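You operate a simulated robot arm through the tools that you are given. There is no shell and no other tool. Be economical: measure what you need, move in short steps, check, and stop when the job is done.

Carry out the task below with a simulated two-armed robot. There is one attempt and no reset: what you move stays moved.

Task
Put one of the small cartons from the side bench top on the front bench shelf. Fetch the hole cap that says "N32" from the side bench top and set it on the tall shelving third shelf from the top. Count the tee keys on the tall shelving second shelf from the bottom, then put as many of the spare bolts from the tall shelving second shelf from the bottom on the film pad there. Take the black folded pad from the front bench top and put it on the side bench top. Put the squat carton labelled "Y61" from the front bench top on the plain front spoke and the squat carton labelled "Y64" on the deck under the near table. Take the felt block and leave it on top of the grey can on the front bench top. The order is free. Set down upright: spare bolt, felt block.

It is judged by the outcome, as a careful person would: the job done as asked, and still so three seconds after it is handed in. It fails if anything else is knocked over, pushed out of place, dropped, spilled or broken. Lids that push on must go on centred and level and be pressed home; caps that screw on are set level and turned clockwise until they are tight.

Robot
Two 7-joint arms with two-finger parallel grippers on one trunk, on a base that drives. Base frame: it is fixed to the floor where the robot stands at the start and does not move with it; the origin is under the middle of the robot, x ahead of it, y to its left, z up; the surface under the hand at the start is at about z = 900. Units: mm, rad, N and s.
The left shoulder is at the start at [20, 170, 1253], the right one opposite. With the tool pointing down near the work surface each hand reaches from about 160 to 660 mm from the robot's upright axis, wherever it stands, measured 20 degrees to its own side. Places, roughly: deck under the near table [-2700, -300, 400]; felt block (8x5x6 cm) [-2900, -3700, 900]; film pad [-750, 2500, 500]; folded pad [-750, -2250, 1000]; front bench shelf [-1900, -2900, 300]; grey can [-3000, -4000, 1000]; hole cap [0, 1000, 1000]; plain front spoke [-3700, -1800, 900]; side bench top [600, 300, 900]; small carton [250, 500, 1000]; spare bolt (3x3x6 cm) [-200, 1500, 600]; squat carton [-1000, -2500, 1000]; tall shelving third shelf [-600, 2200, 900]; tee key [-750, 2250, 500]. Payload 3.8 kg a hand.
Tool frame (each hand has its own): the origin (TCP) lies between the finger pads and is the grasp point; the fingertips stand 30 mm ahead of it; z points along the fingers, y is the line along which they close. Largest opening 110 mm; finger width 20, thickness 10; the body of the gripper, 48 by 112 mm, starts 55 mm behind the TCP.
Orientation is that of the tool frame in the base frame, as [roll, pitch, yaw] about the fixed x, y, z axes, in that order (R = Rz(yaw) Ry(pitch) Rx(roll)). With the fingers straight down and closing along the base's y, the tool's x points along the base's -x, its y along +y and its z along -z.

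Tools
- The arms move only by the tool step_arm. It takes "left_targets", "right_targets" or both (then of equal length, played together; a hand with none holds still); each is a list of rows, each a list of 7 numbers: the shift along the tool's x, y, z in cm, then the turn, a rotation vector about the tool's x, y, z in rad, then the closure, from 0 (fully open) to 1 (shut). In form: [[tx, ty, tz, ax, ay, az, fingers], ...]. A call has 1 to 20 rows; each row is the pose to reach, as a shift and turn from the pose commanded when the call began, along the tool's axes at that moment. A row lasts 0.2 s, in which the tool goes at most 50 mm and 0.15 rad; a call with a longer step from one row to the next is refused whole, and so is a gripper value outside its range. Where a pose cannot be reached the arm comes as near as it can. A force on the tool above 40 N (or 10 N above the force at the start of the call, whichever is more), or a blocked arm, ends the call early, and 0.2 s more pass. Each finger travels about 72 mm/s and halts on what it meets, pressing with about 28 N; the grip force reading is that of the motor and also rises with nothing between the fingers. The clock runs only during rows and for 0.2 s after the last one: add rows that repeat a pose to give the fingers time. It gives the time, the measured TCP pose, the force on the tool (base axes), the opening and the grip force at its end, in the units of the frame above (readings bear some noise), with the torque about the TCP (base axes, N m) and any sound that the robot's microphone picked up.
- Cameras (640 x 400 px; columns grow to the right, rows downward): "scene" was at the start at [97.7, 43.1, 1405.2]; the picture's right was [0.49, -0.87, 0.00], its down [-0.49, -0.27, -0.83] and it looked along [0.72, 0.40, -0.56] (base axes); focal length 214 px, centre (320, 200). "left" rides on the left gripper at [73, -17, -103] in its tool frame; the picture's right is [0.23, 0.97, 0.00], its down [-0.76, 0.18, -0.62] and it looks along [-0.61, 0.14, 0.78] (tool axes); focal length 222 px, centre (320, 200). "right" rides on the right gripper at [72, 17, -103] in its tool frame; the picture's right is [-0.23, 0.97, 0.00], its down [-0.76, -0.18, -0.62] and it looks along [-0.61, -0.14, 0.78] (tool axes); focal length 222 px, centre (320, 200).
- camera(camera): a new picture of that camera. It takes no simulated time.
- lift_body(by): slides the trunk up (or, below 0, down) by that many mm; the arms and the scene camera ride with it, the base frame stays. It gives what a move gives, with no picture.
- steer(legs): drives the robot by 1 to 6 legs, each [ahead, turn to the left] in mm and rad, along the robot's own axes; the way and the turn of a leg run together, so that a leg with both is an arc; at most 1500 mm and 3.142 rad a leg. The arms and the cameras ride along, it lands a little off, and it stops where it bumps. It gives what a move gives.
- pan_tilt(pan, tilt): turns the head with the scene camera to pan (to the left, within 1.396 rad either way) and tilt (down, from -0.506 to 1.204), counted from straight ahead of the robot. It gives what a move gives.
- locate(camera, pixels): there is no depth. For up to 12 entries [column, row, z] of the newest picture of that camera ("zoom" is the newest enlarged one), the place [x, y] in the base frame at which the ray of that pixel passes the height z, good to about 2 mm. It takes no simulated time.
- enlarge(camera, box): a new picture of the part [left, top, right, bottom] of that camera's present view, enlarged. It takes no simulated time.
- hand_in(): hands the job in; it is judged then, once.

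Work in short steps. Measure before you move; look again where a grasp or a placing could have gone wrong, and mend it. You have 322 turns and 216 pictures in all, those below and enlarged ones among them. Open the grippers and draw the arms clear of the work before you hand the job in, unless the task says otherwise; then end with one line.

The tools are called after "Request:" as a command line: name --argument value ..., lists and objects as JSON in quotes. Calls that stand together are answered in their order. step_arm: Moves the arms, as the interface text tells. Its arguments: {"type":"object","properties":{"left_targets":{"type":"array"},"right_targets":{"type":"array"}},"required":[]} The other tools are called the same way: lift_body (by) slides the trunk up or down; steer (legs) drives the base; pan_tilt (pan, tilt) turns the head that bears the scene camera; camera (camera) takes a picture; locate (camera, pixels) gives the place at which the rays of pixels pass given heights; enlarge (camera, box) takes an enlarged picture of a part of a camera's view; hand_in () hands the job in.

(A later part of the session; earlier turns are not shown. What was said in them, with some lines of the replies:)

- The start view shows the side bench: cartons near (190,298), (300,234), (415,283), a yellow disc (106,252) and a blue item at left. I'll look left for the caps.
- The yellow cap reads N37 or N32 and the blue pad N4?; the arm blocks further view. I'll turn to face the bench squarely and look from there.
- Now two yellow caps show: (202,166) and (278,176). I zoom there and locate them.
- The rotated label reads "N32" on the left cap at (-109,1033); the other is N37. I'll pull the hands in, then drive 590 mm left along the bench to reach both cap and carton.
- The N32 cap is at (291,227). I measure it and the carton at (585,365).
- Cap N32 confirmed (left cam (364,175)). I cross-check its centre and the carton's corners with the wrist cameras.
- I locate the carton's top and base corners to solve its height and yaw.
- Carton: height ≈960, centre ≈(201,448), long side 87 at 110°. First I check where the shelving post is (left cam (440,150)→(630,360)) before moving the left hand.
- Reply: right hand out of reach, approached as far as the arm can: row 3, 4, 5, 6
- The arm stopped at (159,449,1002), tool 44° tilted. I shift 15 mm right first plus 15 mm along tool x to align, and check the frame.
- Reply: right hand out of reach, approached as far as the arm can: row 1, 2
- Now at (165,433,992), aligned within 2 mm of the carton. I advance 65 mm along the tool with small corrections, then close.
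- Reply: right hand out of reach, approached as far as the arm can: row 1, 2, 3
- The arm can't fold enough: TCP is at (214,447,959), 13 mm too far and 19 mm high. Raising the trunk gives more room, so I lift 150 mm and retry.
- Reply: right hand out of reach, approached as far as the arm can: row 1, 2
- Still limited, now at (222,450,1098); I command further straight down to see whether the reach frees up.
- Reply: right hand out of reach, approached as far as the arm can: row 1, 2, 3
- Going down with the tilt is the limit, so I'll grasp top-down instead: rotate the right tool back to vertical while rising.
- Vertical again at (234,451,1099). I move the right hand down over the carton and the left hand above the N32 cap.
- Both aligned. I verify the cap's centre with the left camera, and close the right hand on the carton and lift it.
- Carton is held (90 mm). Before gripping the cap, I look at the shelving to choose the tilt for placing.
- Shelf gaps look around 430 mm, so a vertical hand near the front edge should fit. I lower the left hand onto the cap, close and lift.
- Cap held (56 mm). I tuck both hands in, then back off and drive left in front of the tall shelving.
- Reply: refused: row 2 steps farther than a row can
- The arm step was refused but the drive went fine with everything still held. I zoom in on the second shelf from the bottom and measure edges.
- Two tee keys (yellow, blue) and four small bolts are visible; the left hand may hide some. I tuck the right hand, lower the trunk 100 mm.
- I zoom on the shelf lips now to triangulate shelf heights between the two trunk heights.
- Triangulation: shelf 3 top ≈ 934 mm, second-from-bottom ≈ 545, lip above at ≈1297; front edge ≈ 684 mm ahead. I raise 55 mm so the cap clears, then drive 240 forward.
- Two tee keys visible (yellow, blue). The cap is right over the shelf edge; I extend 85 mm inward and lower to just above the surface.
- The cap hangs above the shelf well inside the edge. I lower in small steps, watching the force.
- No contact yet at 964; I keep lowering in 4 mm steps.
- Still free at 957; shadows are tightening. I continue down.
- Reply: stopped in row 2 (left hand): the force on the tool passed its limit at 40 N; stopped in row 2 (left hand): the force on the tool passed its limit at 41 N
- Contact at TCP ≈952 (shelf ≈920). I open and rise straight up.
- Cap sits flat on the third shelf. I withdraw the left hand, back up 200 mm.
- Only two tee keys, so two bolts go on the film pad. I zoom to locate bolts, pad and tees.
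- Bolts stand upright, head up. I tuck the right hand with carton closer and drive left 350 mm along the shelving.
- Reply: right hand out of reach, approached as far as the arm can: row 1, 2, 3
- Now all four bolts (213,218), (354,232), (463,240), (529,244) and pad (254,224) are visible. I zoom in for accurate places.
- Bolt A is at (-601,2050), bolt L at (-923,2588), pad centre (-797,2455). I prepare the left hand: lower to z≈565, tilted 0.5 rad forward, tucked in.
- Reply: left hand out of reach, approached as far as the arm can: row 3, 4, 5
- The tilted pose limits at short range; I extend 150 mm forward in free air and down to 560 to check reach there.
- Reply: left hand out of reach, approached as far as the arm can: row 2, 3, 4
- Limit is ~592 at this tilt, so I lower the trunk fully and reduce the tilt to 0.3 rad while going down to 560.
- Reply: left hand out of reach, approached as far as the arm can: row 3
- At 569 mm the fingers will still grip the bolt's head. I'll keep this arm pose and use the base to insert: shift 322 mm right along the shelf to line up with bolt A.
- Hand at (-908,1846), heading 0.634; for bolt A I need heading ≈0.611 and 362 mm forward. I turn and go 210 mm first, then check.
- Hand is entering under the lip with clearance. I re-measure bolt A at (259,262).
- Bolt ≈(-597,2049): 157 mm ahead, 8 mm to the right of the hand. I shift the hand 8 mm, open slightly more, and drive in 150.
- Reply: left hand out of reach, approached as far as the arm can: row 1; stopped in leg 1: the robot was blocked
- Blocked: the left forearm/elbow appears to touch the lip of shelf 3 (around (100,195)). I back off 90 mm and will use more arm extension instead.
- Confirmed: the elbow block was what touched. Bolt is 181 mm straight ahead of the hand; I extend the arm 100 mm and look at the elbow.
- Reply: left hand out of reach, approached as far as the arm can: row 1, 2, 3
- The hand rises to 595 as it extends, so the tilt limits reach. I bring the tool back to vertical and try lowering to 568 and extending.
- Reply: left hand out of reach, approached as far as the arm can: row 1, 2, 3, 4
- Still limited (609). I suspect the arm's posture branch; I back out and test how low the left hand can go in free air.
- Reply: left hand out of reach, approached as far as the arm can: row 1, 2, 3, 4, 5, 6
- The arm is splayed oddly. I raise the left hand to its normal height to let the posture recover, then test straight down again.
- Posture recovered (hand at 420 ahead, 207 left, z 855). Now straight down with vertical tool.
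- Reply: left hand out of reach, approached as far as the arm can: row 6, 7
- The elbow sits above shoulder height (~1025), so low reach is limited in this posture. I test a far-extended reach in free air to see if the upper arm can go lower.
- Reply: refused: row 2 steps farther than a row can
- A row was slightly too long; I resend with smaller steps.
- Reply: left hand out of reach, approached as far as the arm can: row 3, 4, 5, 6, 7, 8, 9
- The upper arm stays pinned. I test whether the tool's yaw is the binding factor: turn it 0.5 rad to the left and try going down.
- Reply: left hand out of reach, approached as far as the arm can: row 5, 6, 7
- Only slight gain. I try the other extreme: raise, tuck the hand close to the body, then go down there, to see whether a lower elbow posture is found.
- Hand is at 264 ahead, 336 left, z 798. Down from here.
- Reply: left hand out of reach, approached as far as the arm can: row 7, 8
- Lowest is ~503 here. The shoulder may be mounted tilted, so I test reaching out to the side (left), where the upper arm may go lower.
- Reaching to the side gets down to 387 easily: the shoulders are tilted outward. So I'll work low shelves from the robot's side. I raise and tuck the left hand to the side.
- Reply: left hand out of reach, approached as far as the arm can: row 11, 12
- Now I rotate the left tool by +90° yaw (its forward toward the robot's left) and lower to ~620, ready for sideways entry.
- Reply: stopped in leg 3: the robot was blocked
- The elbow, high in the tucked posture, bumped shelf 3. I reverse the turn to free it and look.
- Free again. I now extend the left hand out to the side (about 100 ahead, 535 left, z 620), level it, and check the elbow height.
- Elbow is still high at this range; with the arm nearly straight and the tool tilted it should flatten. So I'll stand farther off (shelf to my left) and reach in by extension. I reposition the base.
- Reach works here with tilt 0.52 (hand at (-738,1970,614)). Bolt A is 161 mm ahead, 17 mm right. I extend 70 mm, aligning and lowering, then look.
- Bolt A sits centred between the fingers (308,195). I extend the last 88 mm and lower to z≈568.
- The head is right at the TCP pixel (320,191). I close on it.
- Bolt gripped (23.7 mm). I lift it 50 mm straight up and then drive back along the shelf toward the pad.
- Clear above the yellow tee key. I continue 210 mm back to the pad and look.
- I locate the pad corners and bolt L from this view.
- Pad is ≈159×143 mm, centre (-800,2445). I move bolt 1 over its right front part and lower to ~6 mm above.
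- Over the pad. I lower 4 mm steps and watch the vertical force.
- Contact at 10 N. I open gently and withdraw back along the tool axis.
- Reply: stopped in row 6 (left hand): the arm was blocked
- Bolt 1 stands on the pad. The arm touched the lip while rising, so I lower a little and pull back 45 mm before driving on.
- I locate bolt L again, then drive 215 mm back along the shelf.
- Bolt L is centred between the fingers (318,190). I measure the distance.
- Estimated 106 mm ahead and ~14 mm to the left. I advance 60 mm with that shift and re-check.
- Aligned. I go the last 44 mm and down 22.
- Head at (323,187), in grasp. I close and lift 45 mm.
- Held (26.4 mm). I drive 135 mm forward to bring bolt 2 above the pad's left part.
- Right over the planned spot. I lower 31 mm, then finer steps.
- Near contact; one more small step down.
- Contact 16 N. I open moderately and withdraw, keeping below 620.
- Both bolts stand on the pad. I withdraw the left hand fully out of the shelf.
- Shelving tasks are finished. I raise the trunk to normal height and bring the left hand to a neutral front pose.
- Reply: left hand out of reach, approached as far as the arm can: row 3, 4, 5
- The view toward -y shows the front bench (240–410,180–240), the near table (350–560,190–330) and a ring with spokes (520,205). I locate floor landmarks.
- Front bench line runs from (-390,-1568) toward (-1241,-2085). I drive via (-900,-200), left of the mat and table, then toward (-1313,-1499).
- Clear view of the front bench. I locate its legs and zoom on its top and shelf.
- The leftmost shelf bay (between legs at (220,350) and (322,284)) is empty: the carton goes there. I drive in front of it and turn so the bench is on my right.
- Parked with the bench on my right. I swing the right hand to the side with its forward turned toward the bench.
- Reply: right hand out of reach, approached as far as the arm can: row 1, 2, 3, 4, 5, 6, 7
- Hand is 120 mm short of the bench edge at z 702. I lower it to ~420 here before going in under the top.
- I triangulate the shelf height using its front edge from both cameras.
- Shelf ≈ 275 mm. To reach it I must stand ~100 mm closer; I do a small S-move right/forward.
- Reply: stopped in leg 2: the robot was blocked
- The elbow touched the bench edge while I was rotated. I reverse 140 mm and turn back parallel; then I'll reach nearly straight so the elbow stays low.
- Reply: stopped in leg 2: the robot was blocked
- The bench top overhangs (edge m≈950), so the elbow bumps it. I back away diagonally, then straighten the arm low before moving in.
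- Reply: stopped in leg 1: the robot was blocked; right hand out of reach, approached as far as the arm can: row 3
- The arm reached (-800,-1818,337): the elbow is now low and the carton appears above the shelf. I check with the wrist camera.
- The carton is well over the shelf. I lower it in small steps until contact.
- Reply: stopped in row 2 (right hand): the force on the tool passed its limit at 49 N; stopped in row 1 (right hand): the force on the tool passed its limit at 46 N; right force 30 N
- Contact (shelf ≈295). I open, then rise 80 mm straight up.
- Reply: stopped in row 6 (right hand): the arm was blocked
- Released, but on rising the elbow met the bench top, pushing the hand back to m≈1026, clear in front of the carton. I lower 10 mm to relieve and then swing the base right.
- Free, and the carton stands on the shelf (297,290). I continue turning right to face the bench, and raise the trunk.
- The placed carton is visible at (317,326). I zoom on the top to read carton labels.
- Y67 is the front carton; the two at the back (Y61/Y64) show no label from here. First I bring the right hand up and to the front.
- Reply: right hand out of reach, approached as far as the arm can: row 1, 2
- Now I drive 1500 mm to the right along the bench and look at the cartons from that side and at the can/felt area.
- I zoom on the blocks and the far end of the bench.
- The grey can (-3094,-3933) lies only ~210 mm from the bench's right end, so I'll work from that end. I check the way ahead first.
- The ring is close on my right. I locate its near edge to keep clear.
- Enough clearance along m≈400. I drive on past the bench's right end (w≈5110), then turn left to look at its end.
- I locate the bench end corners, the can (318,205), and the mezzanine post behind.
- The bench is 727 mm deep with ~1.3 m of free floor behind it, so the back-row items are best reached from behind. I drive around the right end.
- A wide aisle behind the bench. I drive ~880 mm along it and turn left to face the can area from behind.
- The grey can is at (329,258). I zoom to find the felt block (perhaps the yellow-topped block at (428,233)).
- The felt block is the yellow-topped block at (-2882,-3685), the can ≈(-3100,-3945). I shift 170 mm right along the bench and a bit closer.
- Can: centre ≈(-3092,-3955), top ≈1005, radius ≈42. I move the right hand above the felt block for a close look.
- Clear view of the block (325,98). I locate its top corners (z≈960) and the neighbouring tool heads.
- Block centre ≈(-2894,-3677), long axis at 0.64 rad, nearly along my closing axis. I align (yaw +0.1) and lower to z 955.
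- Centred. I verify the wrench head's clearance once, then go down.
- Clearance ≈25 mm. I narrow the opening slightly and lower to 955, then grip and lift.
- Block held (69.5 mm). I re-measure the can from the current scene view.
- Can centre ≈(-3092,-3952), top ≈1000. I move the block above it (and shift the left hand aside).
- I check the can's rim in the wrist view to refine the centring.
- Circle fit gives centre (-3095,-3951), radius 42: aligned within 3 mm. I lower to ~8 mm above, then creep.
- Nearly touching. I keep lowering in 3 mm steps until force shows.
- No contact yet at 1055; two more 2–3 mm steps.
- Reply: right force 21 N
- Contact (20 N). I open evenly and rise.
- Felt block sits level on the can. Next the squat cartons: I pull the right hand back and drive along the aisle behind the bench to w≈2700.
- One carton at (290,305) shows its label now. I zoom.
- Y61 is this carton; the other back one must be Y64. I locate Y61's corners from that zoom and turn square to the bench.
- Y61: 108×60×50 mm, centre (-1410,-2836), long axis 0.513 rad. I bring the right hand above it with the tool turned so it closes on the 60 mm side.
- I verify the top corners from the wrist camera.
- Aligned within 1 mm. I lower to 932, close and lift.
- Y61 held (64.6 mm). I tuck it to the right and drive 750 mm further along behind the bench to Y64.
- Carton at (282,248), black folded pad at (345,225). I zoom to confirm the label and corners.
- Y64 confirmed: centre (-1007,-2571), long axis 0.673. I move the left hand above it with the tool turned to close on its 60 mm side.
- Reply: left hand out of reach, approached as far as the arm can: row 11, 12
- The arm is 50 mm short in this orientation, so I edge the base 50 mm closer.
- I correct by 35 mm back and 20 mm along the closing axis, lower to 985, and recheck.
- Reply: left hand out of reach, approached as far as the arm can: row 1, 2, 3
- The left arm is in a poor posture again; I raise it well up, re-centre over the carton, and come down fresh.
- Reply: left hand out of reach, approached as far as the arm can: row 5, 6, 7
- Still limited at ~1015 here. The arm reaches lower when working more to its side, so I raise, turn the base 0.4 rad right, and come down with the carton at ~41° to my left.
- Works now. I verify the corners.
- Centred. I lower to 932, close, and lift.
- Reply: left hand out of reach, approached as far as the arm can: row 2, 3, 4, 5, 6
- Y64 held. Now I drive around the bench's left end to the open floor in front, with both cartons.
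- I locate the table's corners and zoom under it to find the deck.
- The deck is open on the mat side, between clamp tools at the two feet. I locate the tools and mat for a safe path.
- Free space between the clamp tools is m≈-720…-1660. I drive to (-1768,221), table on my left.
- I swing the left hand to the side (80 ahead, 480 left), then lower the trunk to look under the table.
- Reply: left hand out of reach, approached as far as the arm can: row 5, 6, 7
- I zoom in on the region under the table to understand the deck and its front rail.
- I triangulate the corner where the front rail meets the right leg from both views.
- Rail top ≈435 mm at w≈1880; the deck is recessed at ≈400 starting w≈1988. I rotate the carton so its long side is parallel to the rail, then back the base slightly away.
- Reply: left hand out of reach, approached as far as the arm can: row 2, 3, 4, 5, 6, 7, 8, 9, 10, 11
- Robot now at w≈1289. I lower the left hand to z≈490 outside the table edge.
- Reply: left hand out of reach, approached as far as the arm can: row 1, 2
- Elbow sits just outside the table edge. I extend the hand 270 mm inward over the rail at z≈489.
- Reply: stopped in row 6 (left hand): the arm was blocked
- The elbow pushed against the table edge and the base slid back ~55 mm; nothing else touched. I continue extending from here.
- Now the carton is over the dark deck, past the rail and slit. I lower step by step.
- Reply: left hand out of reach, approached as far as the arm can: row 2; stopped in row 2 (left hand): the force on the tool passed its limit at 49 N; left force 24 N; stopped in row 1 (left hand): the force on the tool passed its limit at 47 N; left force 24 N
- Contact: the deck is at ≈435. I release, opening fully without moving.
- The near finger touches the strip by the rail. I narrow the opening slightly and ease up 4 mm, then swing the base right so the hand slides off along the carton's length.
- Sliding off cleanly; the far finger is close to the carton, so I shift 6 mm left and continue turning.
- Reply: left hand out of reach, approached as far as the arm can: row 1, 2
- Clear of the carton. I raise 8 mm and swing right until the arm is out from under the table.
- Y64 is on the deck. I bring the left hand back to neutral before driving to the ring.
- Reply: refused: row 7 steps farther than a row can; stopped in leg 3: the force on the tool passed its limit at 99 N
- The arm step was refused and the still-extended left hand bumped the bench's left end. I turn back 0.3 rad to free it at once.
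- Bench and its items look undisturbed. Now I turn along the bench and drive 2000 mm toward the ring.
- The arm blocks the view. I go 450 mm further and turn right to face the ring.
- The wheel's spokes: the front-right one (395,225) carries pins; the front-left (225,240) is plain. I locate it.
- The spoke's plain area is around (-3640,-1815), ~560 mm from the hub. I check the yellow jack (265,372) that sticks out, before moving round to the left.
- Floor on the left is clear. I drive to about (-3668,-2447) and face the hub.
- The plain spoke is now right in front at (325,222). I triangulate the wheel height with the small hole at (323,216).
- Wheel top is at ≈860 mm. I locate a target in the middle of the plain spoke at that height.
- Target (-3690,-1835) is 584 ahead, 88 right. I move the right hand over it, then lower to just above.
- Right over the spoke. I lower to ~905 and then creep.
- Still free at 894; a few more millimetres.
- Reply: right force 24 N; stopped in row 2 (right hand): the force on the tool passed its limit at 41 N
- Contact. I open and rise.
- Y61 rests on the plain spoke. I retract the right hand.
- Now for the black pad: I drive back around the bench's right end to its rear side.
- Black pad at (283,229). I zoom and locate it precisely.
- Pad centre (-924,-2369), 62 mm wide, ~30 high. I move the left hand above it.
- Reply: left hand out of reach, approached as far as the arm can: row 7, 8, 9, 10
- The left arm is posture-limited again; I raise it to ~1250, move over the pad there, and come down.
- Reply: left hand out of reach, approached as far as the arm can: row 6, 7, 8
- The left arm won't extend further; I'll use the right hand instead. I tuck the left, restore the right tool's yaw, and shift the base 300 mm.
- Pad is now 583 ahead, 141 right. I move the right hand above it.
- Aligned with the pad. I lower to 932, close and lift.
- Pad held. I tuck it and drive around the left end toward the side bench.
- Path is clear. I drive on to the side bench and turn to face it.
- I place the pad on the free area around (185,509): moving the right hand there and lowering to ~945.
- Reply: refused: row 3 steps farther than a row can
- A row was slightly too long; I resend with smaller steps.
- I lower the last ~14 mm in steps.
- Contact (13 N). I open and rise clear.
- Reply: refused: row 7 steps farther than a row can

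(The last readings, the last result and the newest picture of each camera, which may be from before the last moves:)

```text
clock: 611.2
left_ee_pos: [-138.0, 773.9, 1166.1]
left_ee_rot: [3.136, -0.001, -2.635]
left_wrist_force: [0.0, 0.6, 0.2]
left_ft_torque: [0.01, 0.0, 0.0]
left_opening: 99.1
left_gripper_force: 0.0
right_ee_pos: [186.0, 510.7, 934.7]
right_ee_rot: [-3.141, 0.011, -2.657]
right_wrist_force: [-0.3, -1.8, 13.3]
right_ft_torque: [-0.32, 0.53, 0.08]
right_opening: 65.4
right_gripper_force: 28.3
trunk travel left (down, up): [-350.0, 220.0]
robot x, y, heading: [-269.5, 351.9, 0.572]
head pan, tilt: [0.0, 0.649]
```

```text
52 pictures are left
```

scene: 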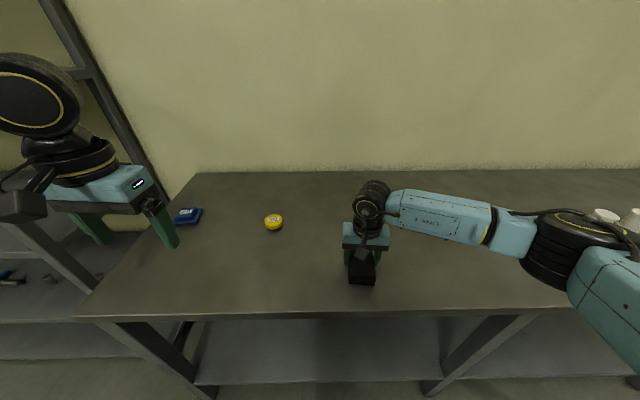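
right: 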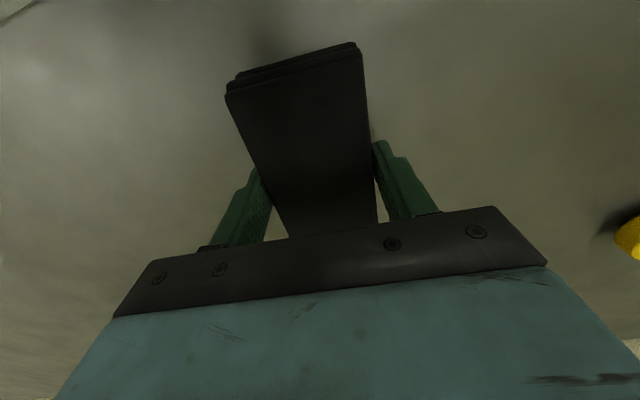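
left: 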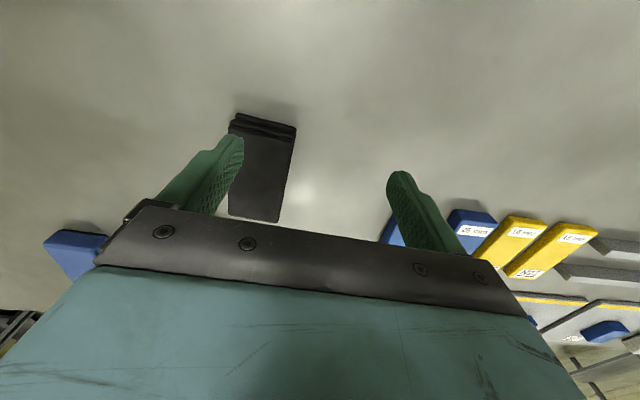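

Request:
step_arm --right_targets '[[0, 0, 0, 0, 0, 0, 0.4], [0, 0, 0, 0, 0, 0, 0.2], [0, 0, 0, 0, 0, 0, 0.1], [0, 0, -4, 0, 0, 0, 0.1], [0, 0, -8, 0, 0, 0, 0.1], [0, 0, -12, 0, 0, 0, 0.1], [0, 0, -16, 0, 0, 0, 0.1], [2.5, -2.5, -18, 0, 0, 0, 0.1], [5, -5, -20, 0, 0, 0, 0.1], [7.5, -7.5, -20, 0, 0, 0, 0.1]]'

Request:
camera --camera "scene"

```text
clock: 613.4
left_ee_pos: [-137.1, 773.3, 1166.0]
left_ee_rot: [3.137, 0.001, -2.635]
left_wrist_force: [-0.5, -0.8, 0.6]
left_ft_torque: [-0.02, -0.03, 0.01]
left_opening: 99.2
left_gripper_force: 0.1
right_ee_pos: [153.5, 406.2, 1135.0]
right_ee_rot: [-3.139, 0.009, -2.657]
right_wrist_force: [0.9, -1.3, -0.5]
right_ft_torque: [0.06, -0.02, 0.03]
right_opening: 98.9
right_gripper_force: 0.1
trunk travel left (down, up): [-350.0, 220.0]
robot x, y, heading: [-273.0, 349.3, 0.562]
head pan, tilt: [0.0, 0.649]
```

```text
51 pictures are left
```

scene: 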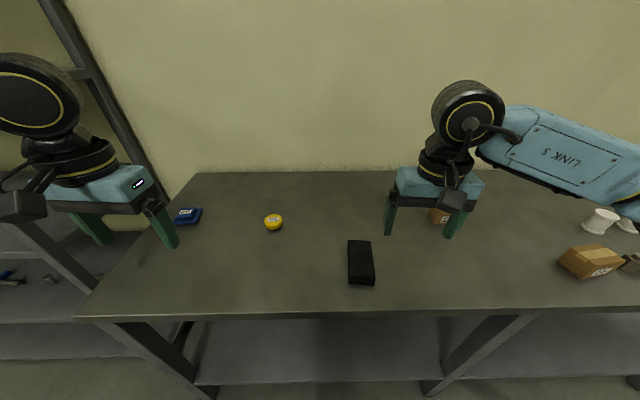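

The pad lies on the side bench. I back off to leave the arms clear and take a last look at the tall shelving.

Request:
steer --legs '[[-250, 0]]'

Request:
pan_tilt --pan 0.75 --tilt 0.4

Request:
enlarge --camera "scene" --box '[120, 100, 440, 300]'

```text
clock: 615.2
left_ee_pos: [-349.3, 640.0, 1166.0]
left_ee_rot: [3.136, 0.0, -2.637]
left_wrist_force: [-1.6, 0.1, -0.5]
left_ft_torque: [0.01, 0.01, -0.03]
left_opening: 99.1
left_gripper_force: 0.0
right_ee_pos: [-58.6, 273.3, 1134.7]
right_ee_rot: [-3.14, 0.008, -2.66]
right_wrist_force: [-0.2, 0.1, -0.3]
right_ft_torque: [0.0, 0.03, 0.0]
right_opening: 98.9
right_gripper_force: 0.0
trunk travel left (down, up): [-350.0, 220.0]
robot x, y, heading: [-483.7, 217.5, 0.563]
head pan, tilt: [0.0, 0.649]
```

```text
clock: 616.3
left_ee_pos: [-349.2, 641.8, 1165.0]
left_ee_rot: [3.137, 0.0, -2.638]
left_wrist_force: [-0.5, -0.1, 0.6]
left_ft_torque: [-0.01, -0.03, -0.02]
left_opening: 99.3
left_gripper_force: 0.1
right_ee_pos: [-57.0, 273.7, 1133.9]
right_ee_rot: [-3.141, 0.009, -2.658]
right_wrist_force: [-0.1, -0.3, -0.1]
right_ft_torque: [0.01, 0.01, -0.01]
right_opening: 98.8
right_gripper_force: 0.0
trunk travel left (down, up): [-350.0, 220.0]
robot x, y, heading: [-484.0, 221.5, 0.568]
head pan, tilt: [0.75, 0.4]
```

```text
2.00 times, centred on (280, 200) of scene
```

zoom: 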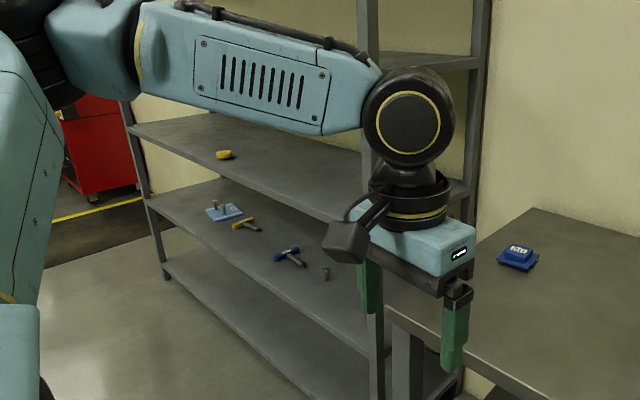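

Cap and two bolts on the pad are in place. One last check of Y64 on the deck.

Request:
steer --legs '[[0, 1.8]]'

Request:
pan_tilt --pan 0.95 --tilt 0.3

Request:
lift_body --by -250

Request:
camera --camera "scene"

```text
clock: 620.9
left_ee_pos: [-922.5, 272.6, 1165.0]
left_ee_rot: [3.136, 0.0, -0.885]
left_wrist_force: [0.0, -0.5, 0.0]
left_ft_torque: [0.02, -0.01, -0.03]
left_opening: 98.8
left_gripper_force: 0.0
right_ee_pos: [-614.1, 623.6, 1134.0]
right_ee_rot: [-3.14, 0.009, -0.904]
right_wrist_force: [-0.9, 0.6, -0.3]
right_ft_torque: [-0.04, -0.01, -0.01]
right_opening: 99.0
right_gripper_force: 0.0
trunk travel left (down, up): [-350.0, 220.0]
robot x, y, heading: [-483.2, 220.0, 2.319]
head pan, tilt: [0.75, 0.4]
```

```text
clock: 621.6
left_ee_pos: [-922.7, 272.3, 1165.8]
left_ee_rot: [3.136, 0.0, -0.884]
left_wrist_force: [0.6, -0.5, -0.4]
left_ft_torque: [0.04, 0.01, 0.01]
left_opening: 98.9
left_gripper_force: 0.1
right_ee_pos: [-614.9, 623.5, 1134.7]
right_ee_rot: [-3.14, 0.009, -0.903]
right_wrist_force: [0.0, 0.0, 0.6]
right_ft_torque: [0.01, -0.01, -0.01]
right_opening: 98.8
right_gripper_force: 0.0
trunk travel left (down, up): [-350.0, 220.0]
robot x, y, heading: [-484.6, 218.0, 2.318]
head pan, tilt: [0.949, 0.3]
```

```text
clock: 624.2
left_ee_pos: [-922.9, 272.7, 915.8]
left_ee_rot: [3.138, -0.001, -0.884]
left_wrist_force: [0.0, 0.5, 0.2]
left_ft_torque: [0.02, -0.01, 0.0]
left_opening: 99.3
left_gripper_force: 0.0
right_ee_pos: [-614.8, 623.2, 883.5]
right_ee_rot: [-3.141, 0.01, -0.902]
right_wrist_force: [0.0, 0.3, -0.5]
right_ft_torque: [0.03, 0.02, -0.02]
right_opening: 99.3
right_gripper_force: 0.0
trunk travel left (down, up): [-100.0, 470.0]
robot x, y, heading: [-481.5, 217.2, 2.316]
head pan, tilt: [0.949, 0.3]
```

```text
49 pictures are left
```

scene: 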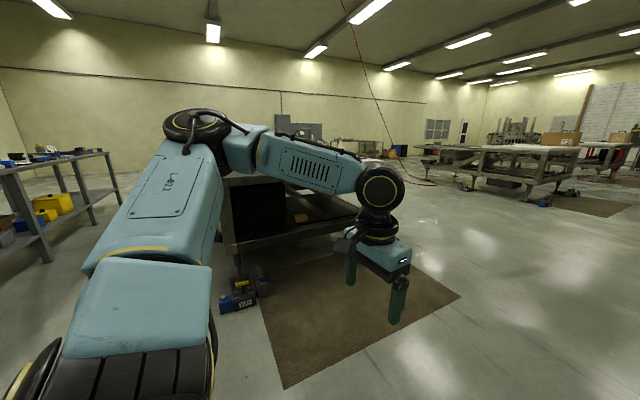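

Request:
enlarge --camera "scene" --box '[220, 170, 370, 270]'

```text
4.00 times, centred on (295, 220) of scene
```

zoom: 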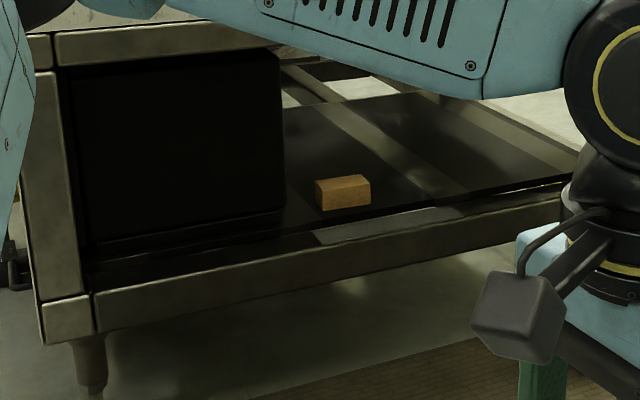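

Y64 sits flat on the deck under the table. Grippers are open and the arms are clear, so I hand in.

Request:
hand_in

```text
The job is handed in.
```

All six tasks are done and the job is handed in. There were two tee keys, so two spare bolts went on the film pad. My arm bumped the tall shelving, the front bench and the near table, but I saw nothing knocked over or out of place.
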